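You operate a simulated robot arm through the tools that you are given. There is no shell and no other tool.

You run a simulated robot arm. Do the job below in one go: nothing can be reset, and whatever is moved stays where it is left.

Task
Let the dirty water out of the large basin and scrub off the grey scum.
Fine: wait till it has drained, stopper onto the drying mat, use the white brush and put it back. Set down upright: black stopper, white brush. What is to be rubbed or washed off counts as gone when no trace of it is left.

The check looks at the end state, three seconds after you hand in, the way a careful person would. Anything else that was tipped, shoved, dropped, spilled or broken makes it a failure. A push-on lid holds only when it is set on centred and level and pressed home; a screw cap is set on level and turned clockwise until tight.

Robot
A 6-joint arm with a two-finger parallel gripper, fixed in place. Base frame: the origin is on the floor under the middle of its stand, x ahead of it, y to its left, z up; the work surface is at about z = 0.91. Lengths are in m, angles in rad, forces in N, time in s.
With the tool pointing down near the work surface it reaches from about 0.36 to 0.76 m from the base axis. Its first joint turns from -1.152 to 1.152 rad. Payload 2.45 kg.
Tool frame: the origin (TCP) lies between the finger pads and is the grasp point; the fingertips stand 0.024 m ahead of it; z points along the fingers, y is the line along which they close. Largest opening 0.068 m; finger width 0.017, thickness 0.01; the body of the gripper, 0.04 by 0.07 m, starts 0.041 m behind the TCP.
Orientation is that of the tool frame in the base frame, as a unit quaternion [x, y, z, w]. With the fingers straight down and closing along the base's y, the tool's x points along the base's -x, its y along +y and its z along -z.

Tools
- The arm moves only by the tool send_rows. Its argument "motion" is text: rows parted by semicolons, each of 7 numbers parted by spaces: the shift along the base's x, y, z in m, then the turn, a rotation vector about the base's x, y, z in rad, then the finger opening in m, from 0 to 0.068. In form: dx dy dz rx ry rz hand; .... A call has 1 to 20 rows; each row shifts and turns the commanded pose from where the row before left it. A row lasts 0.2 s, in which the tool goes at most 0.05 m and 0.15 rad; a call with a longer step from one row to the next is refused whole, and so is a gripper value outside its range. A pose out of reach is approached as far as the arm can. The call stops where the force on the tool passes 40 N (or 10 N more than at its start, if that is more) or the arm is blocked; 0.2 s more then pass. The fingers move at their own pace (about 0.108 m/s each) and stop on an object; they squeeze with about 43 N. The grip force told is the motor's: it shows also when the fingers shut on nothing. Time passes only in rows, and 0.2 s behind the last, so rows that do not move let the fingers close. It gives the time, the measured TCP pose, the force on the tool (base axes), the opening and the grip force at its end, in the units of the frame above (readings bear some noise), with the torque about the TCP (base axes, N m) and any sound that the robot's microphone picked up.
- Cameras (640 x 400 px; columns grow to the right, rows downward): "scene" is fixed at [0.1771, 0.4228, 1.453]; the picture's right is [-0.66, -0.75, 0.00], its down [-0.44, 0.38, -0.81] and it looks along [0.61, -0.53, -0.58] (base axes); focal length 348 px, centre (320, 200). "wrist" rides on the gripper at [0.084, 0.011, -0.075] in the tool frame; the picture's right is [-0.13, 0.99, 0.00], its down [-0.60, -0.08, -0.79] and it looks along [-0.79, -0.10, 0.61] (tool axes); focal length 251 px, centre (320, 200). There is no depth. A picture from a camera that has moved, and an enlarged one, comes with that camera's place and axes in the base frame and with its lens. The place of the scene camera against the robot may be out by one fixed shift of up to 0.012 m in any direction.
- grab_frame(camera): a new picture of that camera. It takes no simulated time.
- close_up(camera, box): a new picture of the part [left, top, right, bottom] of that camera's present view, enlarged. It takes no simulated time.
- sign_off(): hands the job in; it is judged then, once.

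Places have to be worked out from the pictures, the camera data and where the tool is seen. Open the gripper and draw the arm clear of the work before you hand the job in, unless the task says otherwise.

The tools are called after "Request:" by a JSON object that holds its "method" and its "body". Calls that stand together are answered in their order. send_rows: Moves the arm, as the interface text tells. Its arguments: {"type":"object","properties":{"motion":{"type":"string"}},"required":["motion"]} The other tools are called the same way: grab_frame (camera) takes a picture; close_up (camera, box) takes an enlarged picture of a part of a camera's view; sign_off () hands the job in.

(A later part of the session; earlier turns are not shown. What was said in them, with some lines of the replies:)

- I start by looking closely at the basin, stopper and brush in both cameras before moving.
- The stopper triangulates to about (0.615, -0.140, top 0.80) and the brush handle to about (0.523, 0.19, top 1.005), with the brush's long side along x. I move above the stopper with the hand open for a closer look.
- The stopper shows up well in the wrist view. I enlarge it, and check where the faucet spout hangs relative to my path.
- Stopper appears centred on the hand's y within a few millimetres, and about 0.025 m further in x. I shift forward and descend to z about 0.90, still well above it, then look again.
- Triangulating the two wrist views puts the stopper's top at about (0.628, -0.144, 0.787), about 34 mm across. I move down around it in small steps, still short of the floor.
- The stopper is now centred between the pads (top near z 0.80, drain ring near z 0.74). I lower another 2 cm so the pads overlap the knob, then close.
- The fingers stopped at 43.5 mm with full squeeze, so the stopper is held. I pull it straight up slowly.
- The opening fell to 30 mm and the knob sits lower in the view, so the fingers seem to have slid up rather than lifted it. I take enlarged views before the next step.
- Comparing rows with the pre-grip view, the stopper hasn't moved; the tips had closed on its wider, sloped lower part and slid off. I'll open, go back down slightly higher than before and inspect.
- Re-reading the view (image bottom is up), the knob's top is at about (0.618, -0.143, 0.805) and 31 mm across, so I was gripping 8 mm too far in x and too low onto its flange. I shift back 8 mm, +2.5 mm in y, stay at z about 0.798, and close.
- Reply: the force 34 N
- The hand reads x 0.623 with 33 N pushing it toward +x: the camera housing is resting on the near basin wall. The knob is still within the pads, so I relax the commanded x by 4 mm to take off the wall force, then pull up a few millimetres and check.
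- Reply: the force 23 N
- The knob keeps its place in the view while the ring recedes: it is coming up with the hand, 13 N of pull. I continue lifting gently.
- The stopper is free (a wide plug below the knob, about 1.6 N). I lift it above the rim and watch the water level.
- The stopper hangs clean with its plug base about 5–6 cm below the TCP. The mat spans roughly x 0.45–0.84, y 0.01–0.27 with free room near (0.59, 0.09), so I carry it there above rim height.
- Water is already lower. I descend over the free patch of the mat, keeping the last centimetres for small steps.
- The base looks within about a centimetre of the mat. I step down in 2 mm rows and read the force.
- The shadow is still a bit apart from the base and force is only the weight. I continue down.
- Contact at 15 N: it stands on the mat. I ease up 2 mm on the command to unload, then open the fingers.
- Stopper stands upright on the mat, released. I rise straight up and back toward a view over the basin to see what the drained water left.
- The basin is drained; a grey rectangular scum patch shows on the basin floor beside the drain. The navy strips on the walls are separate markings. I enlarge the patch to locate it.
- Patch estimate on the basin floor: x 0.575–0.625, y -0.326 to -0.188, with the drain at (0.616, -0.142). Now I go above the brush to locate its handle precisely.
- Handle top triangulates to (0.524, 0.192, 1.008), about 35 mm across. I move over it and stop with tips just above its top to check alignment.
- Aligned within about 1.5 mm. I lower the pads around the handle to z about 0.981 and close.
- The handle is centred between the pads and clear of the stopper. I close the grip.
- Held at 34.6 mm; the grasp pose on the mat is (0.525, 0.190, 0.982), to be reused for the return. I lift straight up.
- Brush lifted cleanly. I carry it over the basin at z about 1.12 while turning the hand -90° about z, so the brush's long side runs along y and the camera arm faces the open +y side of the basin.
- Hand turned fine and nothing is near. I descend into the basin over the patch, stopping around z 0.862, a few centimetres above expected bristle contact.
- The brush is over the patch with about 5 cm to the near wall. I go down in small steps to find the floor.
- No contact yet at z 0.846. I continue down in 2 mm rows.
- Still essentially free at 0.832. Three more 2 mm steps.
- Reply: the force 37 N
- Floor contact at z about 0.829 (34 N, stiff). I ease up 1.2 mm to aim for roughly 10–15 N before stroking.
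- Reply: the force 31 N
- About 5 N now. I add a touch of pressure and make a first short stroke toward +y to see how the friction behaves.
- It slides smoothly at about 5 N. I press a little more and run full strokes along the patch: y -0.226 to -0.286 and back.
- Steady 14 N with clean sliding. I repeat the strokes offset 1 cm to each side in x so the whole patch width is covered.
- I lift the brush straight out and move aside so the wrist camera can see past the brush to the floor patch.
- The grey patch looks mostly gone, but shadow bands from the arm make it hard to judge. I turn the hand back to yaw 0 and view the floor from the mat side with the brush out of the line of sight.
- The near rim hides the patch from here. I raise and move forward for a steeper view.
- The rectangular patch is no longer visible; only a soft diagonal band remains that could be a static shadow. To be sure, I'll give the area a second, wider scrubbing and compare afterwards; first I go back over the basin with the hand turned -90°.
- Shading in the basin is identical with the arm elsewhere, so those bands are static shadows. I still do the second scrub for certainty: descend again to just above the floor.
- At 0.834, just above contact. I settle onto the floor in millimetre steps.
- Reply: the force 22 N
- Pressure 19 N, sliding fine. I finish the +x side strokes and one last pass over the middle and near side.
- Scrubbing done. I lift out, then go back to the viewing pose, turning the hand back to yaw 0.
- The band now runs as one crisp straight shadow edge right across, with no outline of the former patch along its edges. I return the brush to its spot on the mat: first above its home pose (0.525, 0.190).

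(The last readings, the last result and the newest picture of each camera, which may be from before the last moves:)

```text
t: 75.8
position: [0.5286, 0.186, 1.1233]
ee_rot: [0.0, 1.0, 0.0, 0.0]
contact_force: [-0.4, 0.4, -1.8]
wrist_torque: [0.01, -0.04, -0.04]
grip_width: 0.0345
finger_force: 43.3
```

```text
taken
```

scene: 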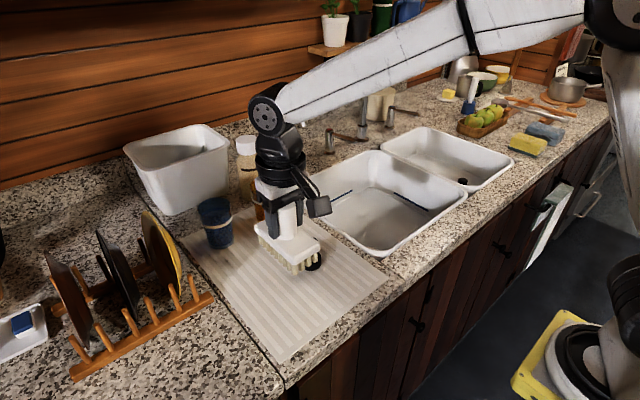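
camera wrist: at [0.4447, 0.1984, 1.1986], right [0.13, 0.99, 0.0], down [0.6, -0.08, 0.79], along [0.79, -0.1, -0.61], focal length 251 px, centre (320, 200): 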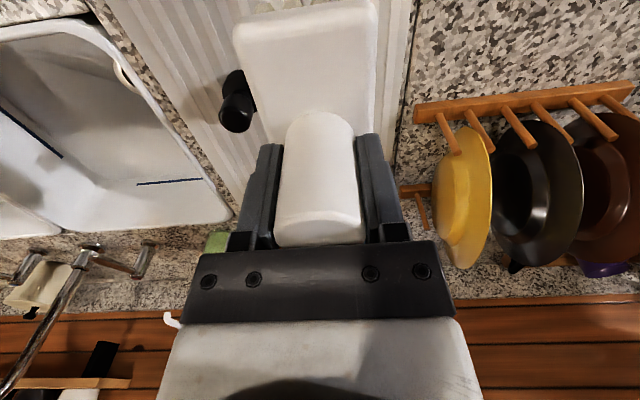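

By summing the commands I am +4.1 mm in x and -2 mm in y from the original grasp pose; I correct that and lower the brush to just above the mat.

Request:
{"method": "send_rows", "body": {"motion": "-0.0041 0.002 -0.02 0 0 0 0.025; 0 0 -0.03 0 0 0 0.025; 0 0 -0.03 0 0 0 0.025; 0 0 -0.03 0 0 0 0.025; 0 0 -0.015 0 0 0 0.025; 0 0 -0.008 0 0 0 0.025; 0 0 -0.003 0 0 0 0.025; 0 0 0 0 0 0 0.025"}}

Request:
{"method": "close_up", "body": {"camera": "scene", "box": [250, 220, 350, 335]}}

Request:
{"method": "grab_frame", "body": {"camera": "wrist"}}

```text
t: 77.6
position: [0.524, 0.1889, 0.9882]
ee_rot: [0.0, 1.0, 0.0, 0.0]
contact_force: [-0.5, 0.1, -0.4]
wrist_torque: [-0.03, 0.02, -0.01]
grip_width: 0.0345
finger_force: 42.8
```

```text
3.48 times, centred on (300, 278) of scene
camera zoom: at [0.1771, 0.4228, 1.453], right [-0.66, -0.75, 0.0], down [-0.44, 0.38, -0.81], along [0.61, -0.53, -0.58], focal length 1210 px, centre (390, -70)
```

zoom: 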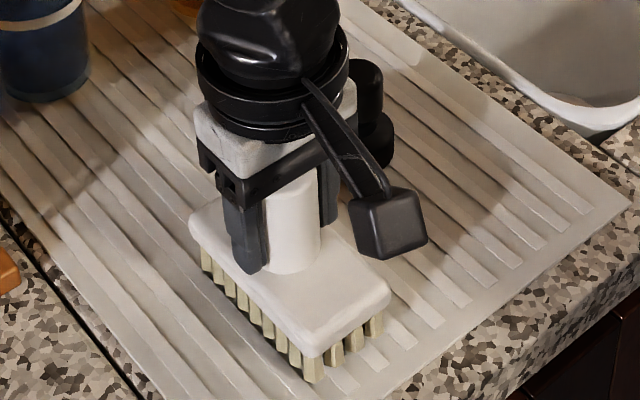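

```text
taken
camera wrist: at [0.4408, 0.2013, 1.0636], right [0.13, 0.99, 0.0], down [0.6, -0.08, 0.79], along [0.79, -0.1, -0.61], focal length 251 px, centre (320, 200)
```

wrist: 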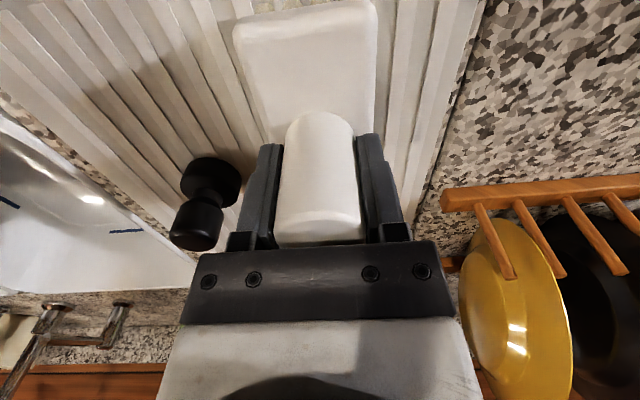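

Brush is hovering 6–7 mm above its original footprint. I lower in 2 mm steps.

Request:
{"method": "send_rows", "body": {"motion": "0 0 -0.002 0 0 0 0.025; 0 0 -0.002 0 0 0 0.025; 0 0 -0.0015 0 0 0 0.025; 0 0 0 0 0 0 0.025"}}

```text
t: 78.6
position: [0.5246, 0.189, 0.9824]
ee_rot: [0.001, 1.0, 0.0, -0.001]
contact_force: [-0.2, 0.4, -1.1]
wrist_torque: [0.0, 0.0, 0.01]
grip_width: 0.0347
finger_force: 43.1
```

Request:
{"method": "send_rows", "body": {"motion": "0 0 -0.001 0 0 0 0.025; 0 0 -0.001 0 0 0 0.025; 0 0 0 0 0 0 0.025"}}

Request:
{"method": "close_up", "body": {"camera": "scene", "box": [250, 250, 350, 335]}}

```text
t: 79.4
position: [0.5232, 0.1904, 0.9818]
ee_rot: [0.0, 1.0, 0.0, 0.0]
contact_force: [0.0, -0.5, -1.4]
wrist_torque: [0.01, 0.04, 0.03]
grip_width: 0.0346
finger_force: 43.0
```

```text
4.71 times, centred on (300, 292) of scene
camera zoom: at [0.1771, 0.4228, 1.453], right [-0.66, -0.75, 0.0], down [-0.44, 0.38, -0.81], along [0.61, -0.53, -0.58], focal length 1637 px, centre (414, -235)
```

zoom: 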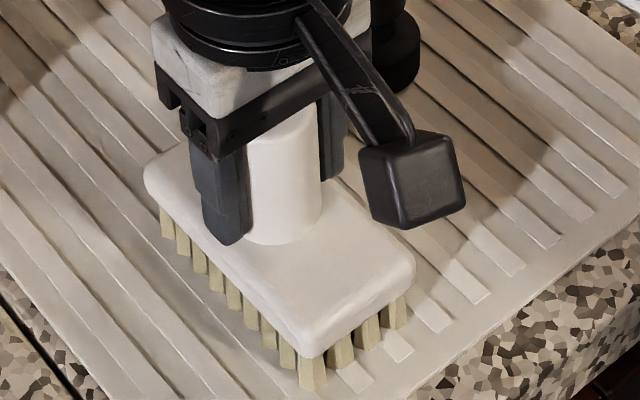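

Force is still just the weight, so it isn't quite down. Two more 1 mm steps.

Request:
{"method": "send_rows", "body": {"motion": "0 0 -0.001 0 0 0 0.025; 0 0 -0.001 0 0 0 0.025; 0 0 0 0 0 0 0.025"}}

```text
t: 80.2
position: [0.524, 0.1904, 0.9806]
ee_rot: [0.001, 1.0, 0.0, 0.0]
contact_force: [-13.8, -7.0, 27.3]
wrist_torque: [-0.26, 0.25, -0.14]
grip_width: 0.0349
finger_force: 43.2
```

Contact. I unload by 1.7 mm and open slowly.

Request:
{"method": "send_rows", "body": {"motion": "0 0 0.001 0 0 0 0.025; 0 0 0.0007 0 0 0 0.025; 0 0 0 0 0 0 0.025"}}

```text
t: 81.0
position: [0.5241, 0.1909, 0.9815]
ee_rot: [0.0, 1.0, -0.001, 0.0]
contact_force: [-6.0, -5.5, 17.4]
wrist_torque: [-0.15, 0.46, 0.03]
grip_width: 0.0349
finger_force: 43.1
```

Request:
{"method": "send_rows", "body": {"motion": "0 0 0.0005 0 0 0 0.025; 0 0 0.0003 0 0 0 0.025; 0 0 0 0 0 0 0.025"}}

```text
t: 81.8
position: [0.5249, 0.1904, 0.981]
ee_rot: [0.0, 1.0, 0.002, 0.001]
contact_force: [1.6, 2.1, 6.9]
wrist_torque: [0.14, -0.03, -0.03]
grip_width: 0.0346
finger_force: 43.0
```

Load is down to 7 N with the brush resting on the mat. I open the fingers.

Request:
{"method": "send_rows", "body": {"motion": "0 0 0 0 0 0 0.037; 0 0 0 0 0 0 0.045; 0 0 0 0 0 0 0.06; 0 0 0 0 0 0 0.068; 0 0 0 0 0 0 0.068"}}

Request:
{"method": "grab_frame", "body": {"camera": "wrist"}}

Request:
{"method": "close_up", "body": {"camera": "scene", "box": [250, 250, 350, 335]}}

```text
t: 83.0
position: [0.5236, 0.1901, 0.9821]
ee_rot: [-0.001, 1.0, 0.0, 0.0]
contact_force: [0.3, -0.4, 0.4]
wrist_torque: [-0.04, 0.0, -0.01]
grip_width: 0.0679
finger_force: 0.1
```

```text
taken
camera wrist: at [0.4399, 0.2021, 1.0564], right [0.13, 0.99, 0.0], down [0.6, -0.08, 0.79], along [0.79, -0.1, -0.61], focal length 251 px, centre (320, 200)
```

wrist: 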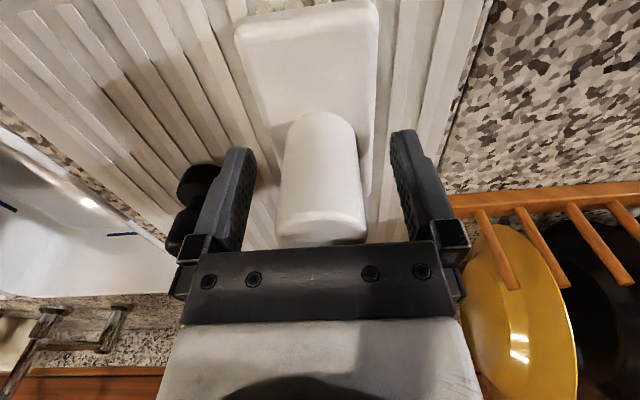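

```text
4.71 times, centred on (300, 292) of scene
camera zoom: at [0.1771, 0.4228, 1.453], right [-0.66, -0.75, 0.0], down [-0.44, 0.38, -0.81], along [0.61, -0.53, -0.58], focal length 1637 px, centre (414, -235)
```

zoom: 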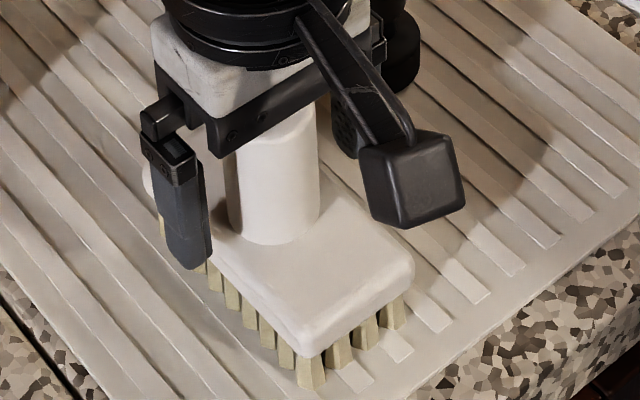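

Brush stands upright in its original place. I rise straight up, then return to the same inspection pose as right after draining for a direct comparison.

Request:
{"method": "send_rows", "body": {"motion": "0 0 0.03 0 0 0 0.068; 0 0 0.04 0 0 0 0.068; 0 0 0.04 0 0 0 0.068; 0 0 0.04 0 0 0 0.068; 0 0 0.032 0 0 0 0.068; -0.003 -0.034 0 0 0 0 0.068; -0.003 -0.034 0 0 0 0 0.068; -0.003 -0.034 0 0 0 0 0.068; -0.003 -0.034 0 0 0 0 0.068; -0.003 -0.034 0 0 0 0 0.068; -0.003 -0.034 0 0 0 0 0.068; -0.003 -0.034 0 0 0 0 0.068; -0.003 -0.034 0 0 0 0 0.068; -0.003 -0.034 0 0 0 0 0.068; -0.003 -0.034 0 0 0 0 0.068; 0 0 0 0 0 0 0.068"}}

Request:
{"method": "grab_frame", "body": {"camera": "wrist"}}

Request:
{"method": "close_up", "body": {"camera": "wrist", "box": [200, 20, 400, 145]}}

Request:
{"method": "grab_frame", "body": {"camera": "scene"}}

Request:
{"method": "close_up", "body": {"camera": "scene", "box": [360, 200, 440, 250]}}

```text
t: 86.4
position: [0.4943, -0.1477, 1.1643]
ee_rot: [0.0, 1.0, 0.0, -0.001]
contact_force: [-0.5, 0.1, 1.0]
wrist_torque: [0.03, -0.03, 0.05]
grip_width: 0.0679
finger_force: 0.1
```

```text
taken
camera wrist: at [0.4095, -0.1368, 1.2393], right [0.13, 0.99, 0.0], down [0.6, -0.08, 0.79], along [0.79, -0.1, -0.61], focal length 251 px, centre (320, 200)
```

wrist: 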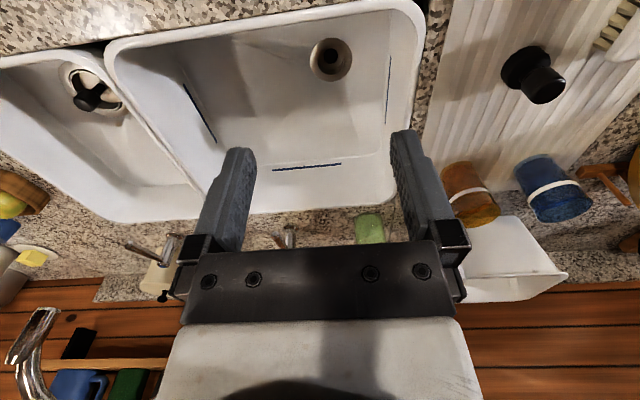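

```text
3.20 times, centred on (300, 82) of wrist
camera zoom: at [0.4095, -0.1368, 1.2393], right [0.13, 0.99, 0.0], down [0.6, -0.08, 0.79], along [0.79, -0.1, -0.61], focal length 805 px, centre (384, 576)
```

zoom: 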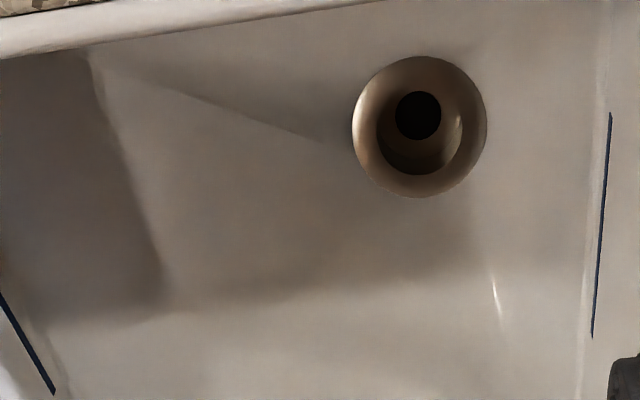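

```text
taken
```

scene: 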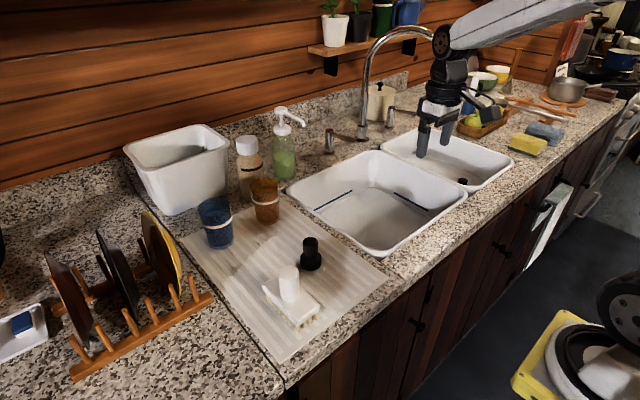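

```text
8.00 times, centred on (400, 225) of scene
camera zoom: at [0.1771, 0.4228, 1.453], right [-0.66, -0.75, 0.0], down [-0.44, 0.38, -0.81], along [0.61, -0.53, -0.58], focal length 2782 px, centre (-320, 0)
```

zoom: 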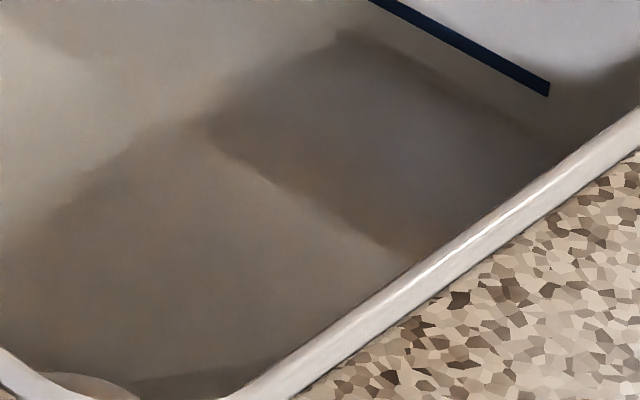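

In the same view as before, the rectangular patch is completely gone. I take one more strongly enlarged look at the former patch area and the remaining basin floor, and check stopper and brush.

Request:
{"method": "close_up", "body": {"camera": "wrist", "box": [215, 25, 315, 87]}}

Request:
{"method": "close_up", "body": {"camera": "scene", "box": [240, 220, 360, 340]}}

Request:
{"method": "close_up", "body": {"camera": "scene", "box": [280, 140, 480, 265]}}

```text
6.40 times, centred on (265, 56) of wrist
camera zoom: at [0.4095, -0.1368, 1.2393], right [0.13, 0.99, 0.0], down [0.6, -0.08, 0.79], along [0.79, -0.1, -0.61], focal length 1609 px, centre (672, 1122)
```

zoom: 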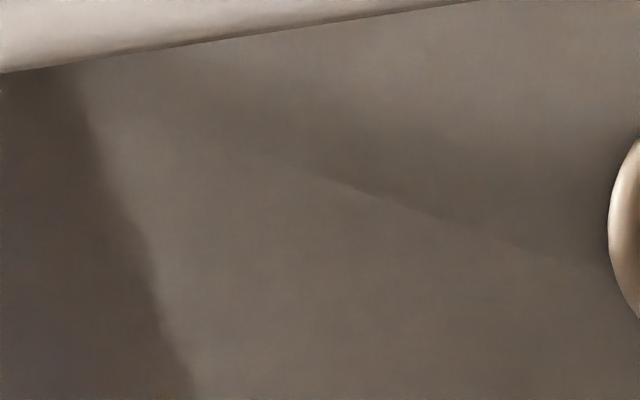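

```text
3.33 times, centred on (300, 280) of scene
camera zoom: at [0.1771, 0.4228, 1.453], right [-0.66, -0.75, 0.0], down [-0.44, 0.38, -0.81], along [0.61, -0.53, -0.58], focal length 1159 px, centre (387, -67)
```

zoom: 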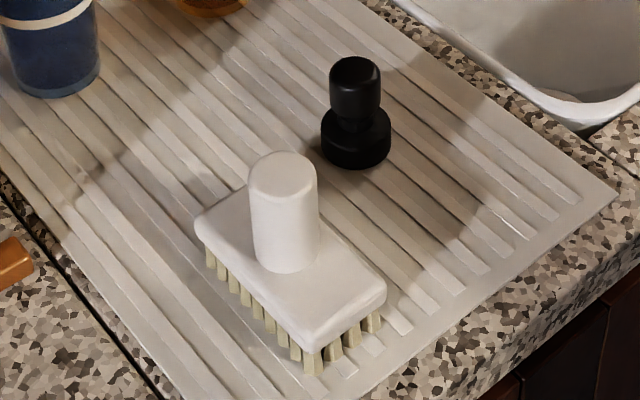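

```text
3.20 times, centred on (380, 202) of scene
camera zoom: at [0.1771, 0.4228, 1.453], right [-0.66, -0.75, 0.0], down [-0.44, 0.38, -0.81], along [0.61, -0.53, -0.58], focal length 1113 px, centre (128, 192)
```

zoom: 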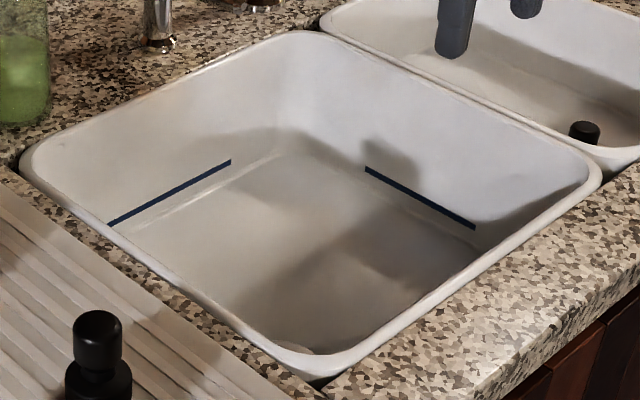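

Floor looks uniform; both tools stand upright on the mat. For certainty I take one more closer look from the other direction (hand turned -90°) to exclude a faint residue.

Request:
{"method": "send_rows", "body": {"motion": "0.0096 0.0044 -0.0104 0 0 -0.1428 0.068; 0.0096 0.0044 -0.0104 0 0 -0.1428 0.068; 0.0096 0.0044 -0.0104 0 0 -0.1428 0.068; 0.0096 0.0044 -0.0104 0 0 -0.1428 0.068; 0.0096 0.0044 -0.0104 0 0 -0.1428 0.068; 0.0096 0.0044 -0.0104 0 0 -0.1428 0.068; 0.0096 0.0044 -0.0104 0 0 -0.1428 0.068; 0.0096 0.0044 -0.0104 0 0 -0.1428 0.068; 0.0096 0.0044 -0.0104 0 0 -0.1428 0.068; 0.0096 0.0044 -0.0104 0 0 -0.1428 0.068; 0.0096 0.0044 -0.0104 0 0 -0.1428 0.068; 0 0 0 0 0 0 0.068"}}

Request:
{"method": "grab_frame", "body": {"camera": "wrist"}}

Request:
{"method": "close_up", "body": {"camera": "wrist", "box": [200, 0, 420, 150]}}

```text
t: 89.0
position: [0.5993, -0.0994, 1.0491]
ee_rot: [0.708, 0.706, 0.0, 0.0]
contact_force: [0.3, -0.6, 0.4]
wrist_torque: [0.02, 0.04, 0.04]
grip_width: 0.068
finger_force: 0.2
```

```text
taken
camera wrist: at [0.6099, -0.0147, 1.1236], right [0.99, -0.13, 0.0], down [-0.08, -0.6, 0.79], along [-0.1, -0.79, -0.61], focal length 251 px, centre (320, 200)
```

wrist: 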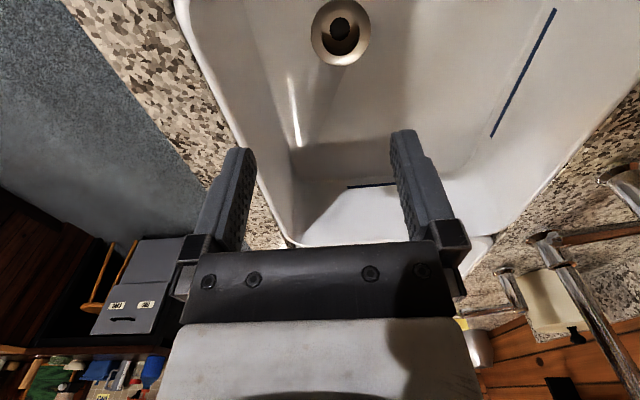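

```text
2.67 times, centred on (310, 75) of wrist
camera zoom: at [0.6099, -0.0147, 1.1236], right [0.99, -0.13, 0.0], down [-0.08, -0.6, 0.79], along [-0.1, -0.79, -0.61], focal length 670 px, centre (347, 533)
```

zoom: 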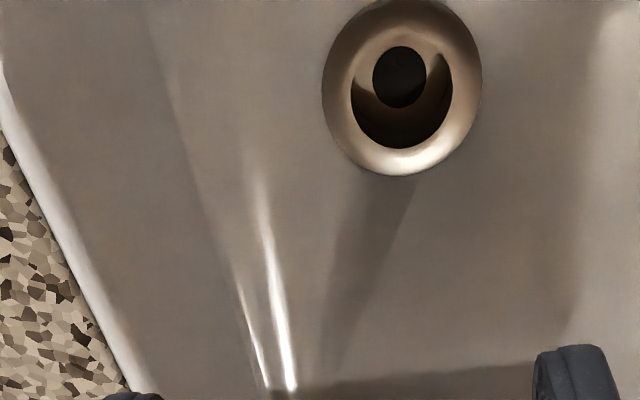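

A soft wedge remains next to the drain ring; I enlarge it to tell shadow from residue.

Request:
{"method": "close_up", "body": {"camera": "wrist", "box": [290, 55, 370, 145]}}

Request:
{"method": "close_up", "body": {"camera": "scene", "box": [365, 215, 425, 252]}}

```text
4.44 times, centred on (330, 100) of wrist
camera zoom: at [0.6099, -0.0147, 1.1236], right [0.99, -0.13, 0.0], down [-0.08, -0.6, 0.79], along [-0.1, -0.79, -0.61], focal length 1118 px, centre (276, 644)
```

zoom: 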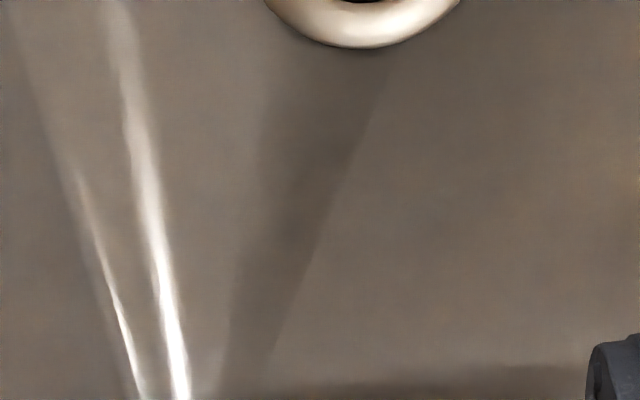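

```text
10.67 times, centred on (395, 234) of scene
camera zoom: at [0.1771, 0.4228, 1.453], right [-0.66, -0.75, 0.0], down [-0.44, 0.38, -0.81], along [0.61, -0.53, -0.58], focal length 3710 px, centre (-480, -157)
```

zoom: 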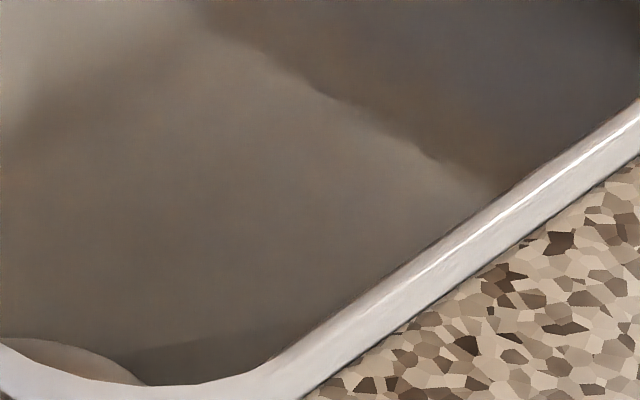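

The band starts at the drain ring and runs on beyond the former patch's near edge (x < 0.575), with smooth shading and no grey texture, so it is a cast shadow; the scum is gone. I draw the arm up and back to its starting area with the hand open.

Request:
{"method": "send_rows", "body": {"motion": "0 0 0.02 0 0 0 0.068; -0.0117 0.0027 0.0117 0 0 0.1428 0.068; -0.0117 0.0027 0.0117 0 0 0.1428 0.068; -0.0117 0.0027 0.0117 0 0 0.1428 0.068; -0.0117 0.0027 0.0117 0 0 0.1428 0.068; -0.0117 0.0027 0.0117 0 0 0.1428 0.068; -0.0117 0.0027 0.0117 0 0 0.1428 0.068; -0.0117 0.0027 0.0117 0 0 0.1428 0.068; -0.0117 0.0027 0.0117 0 0 0.1428 0.068; -0.0117 0.0027 0.0117 0 0 0.1428 0.068; -0.0117 0.0027 0.0117 0 0 0.1428 0.068; -0.0117 0.0027 0.0117 0 0 0.1428 0.068; 0 0 0 0 0 0 0.068"}}

Request:
{"method": "grab_frame", "body": {"camera": "scene"}}

Request:
{"method": "grab_frame", "body": {"camera": "wrist"}}

Request:
{"method": "close_up", "body": {"camera": "wrist", "box": [100, 20, 380, 200]}}

```text
t: 91.8
position: [0.4716, -0.0694, 1.1969]
ee_rot: [-0.001, 1.0, -0.001, 0.0]
contact_force: [-0.4, 0.2, 0.7]
wrist_torque: [-0.02, 0.05, 0.01]
grip_width: 0.0679
finger_force: 0.1
```

```text
taken
```

scene: 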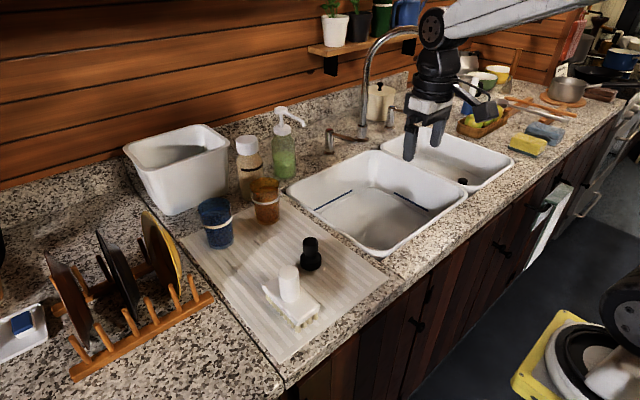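

```text
taken
camera wrist: at [0.3859, -0.059, 1.2713], right [0.13, 0.99, 0.0], down [0.6, -0.08, 0.79], along [0.79, -0.1, -0.61], focal length 251 px, centre (320, 200)
```

wrist: 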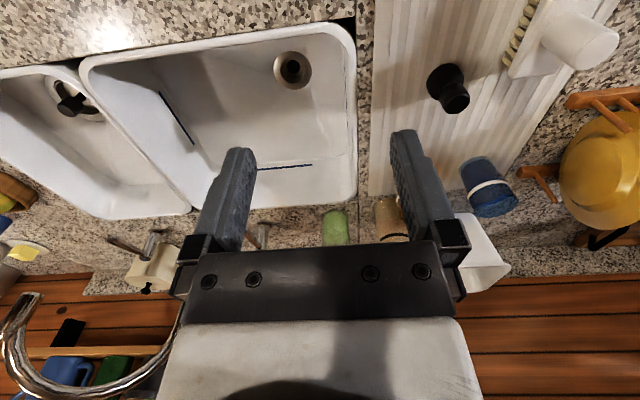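

```text
2.22 times, centred on (240, 110) of wrist
camera zoom: at [0.3859, -0.059, 1.2713], right [0.13, 0.99, 0.0], down [0.6, -0.08, 0.79], along [0.79, -0.1, -0.61], focal length 559 px, centre (498, 400)
```

zoom: 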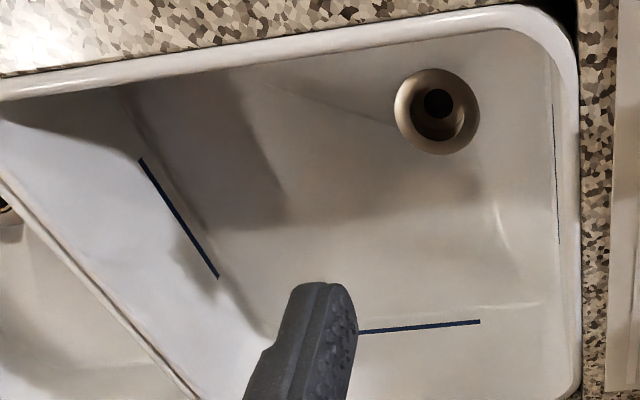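

The basin is drained and the floor shows no scum. The stopper and brush stand upright on the mat, nothing else has moved, and the open hand is clear of the work, so I hand the job in.

Request:
{"method": "sign_off", "body": {}}

```text
The job is handed in.
```

The large basin has drained and I see no trace of the grey scum on its floor. I've handed the job in; no result has come back yet.

- **Stopper:** it took two tries to pull, because the fingers first slid off its wider lower part. It now stands upright on the drying mat.
- **Scum:** it was one rectangular patch on the floor beside the drain. I scrubbed it twice with the white brush and checked it from three directions. A soft dark band by the drain is still visible. I judged it a shadow because it runs past where the patch was and stayed put wherever the arm was.
- **Brush:** it stands upright on the mat where it was at the start, within about a millimetre or two.
- **Contact:** the camera housing briefly pressed on the basin's near wall (about 33 N) while I was freeing the stopper. I saw no mark or movement from it.

The navy strips on the basin walls are not scum, so I left them. Nothing else in the pictures looks moved, and the hand is open and clear of the work.
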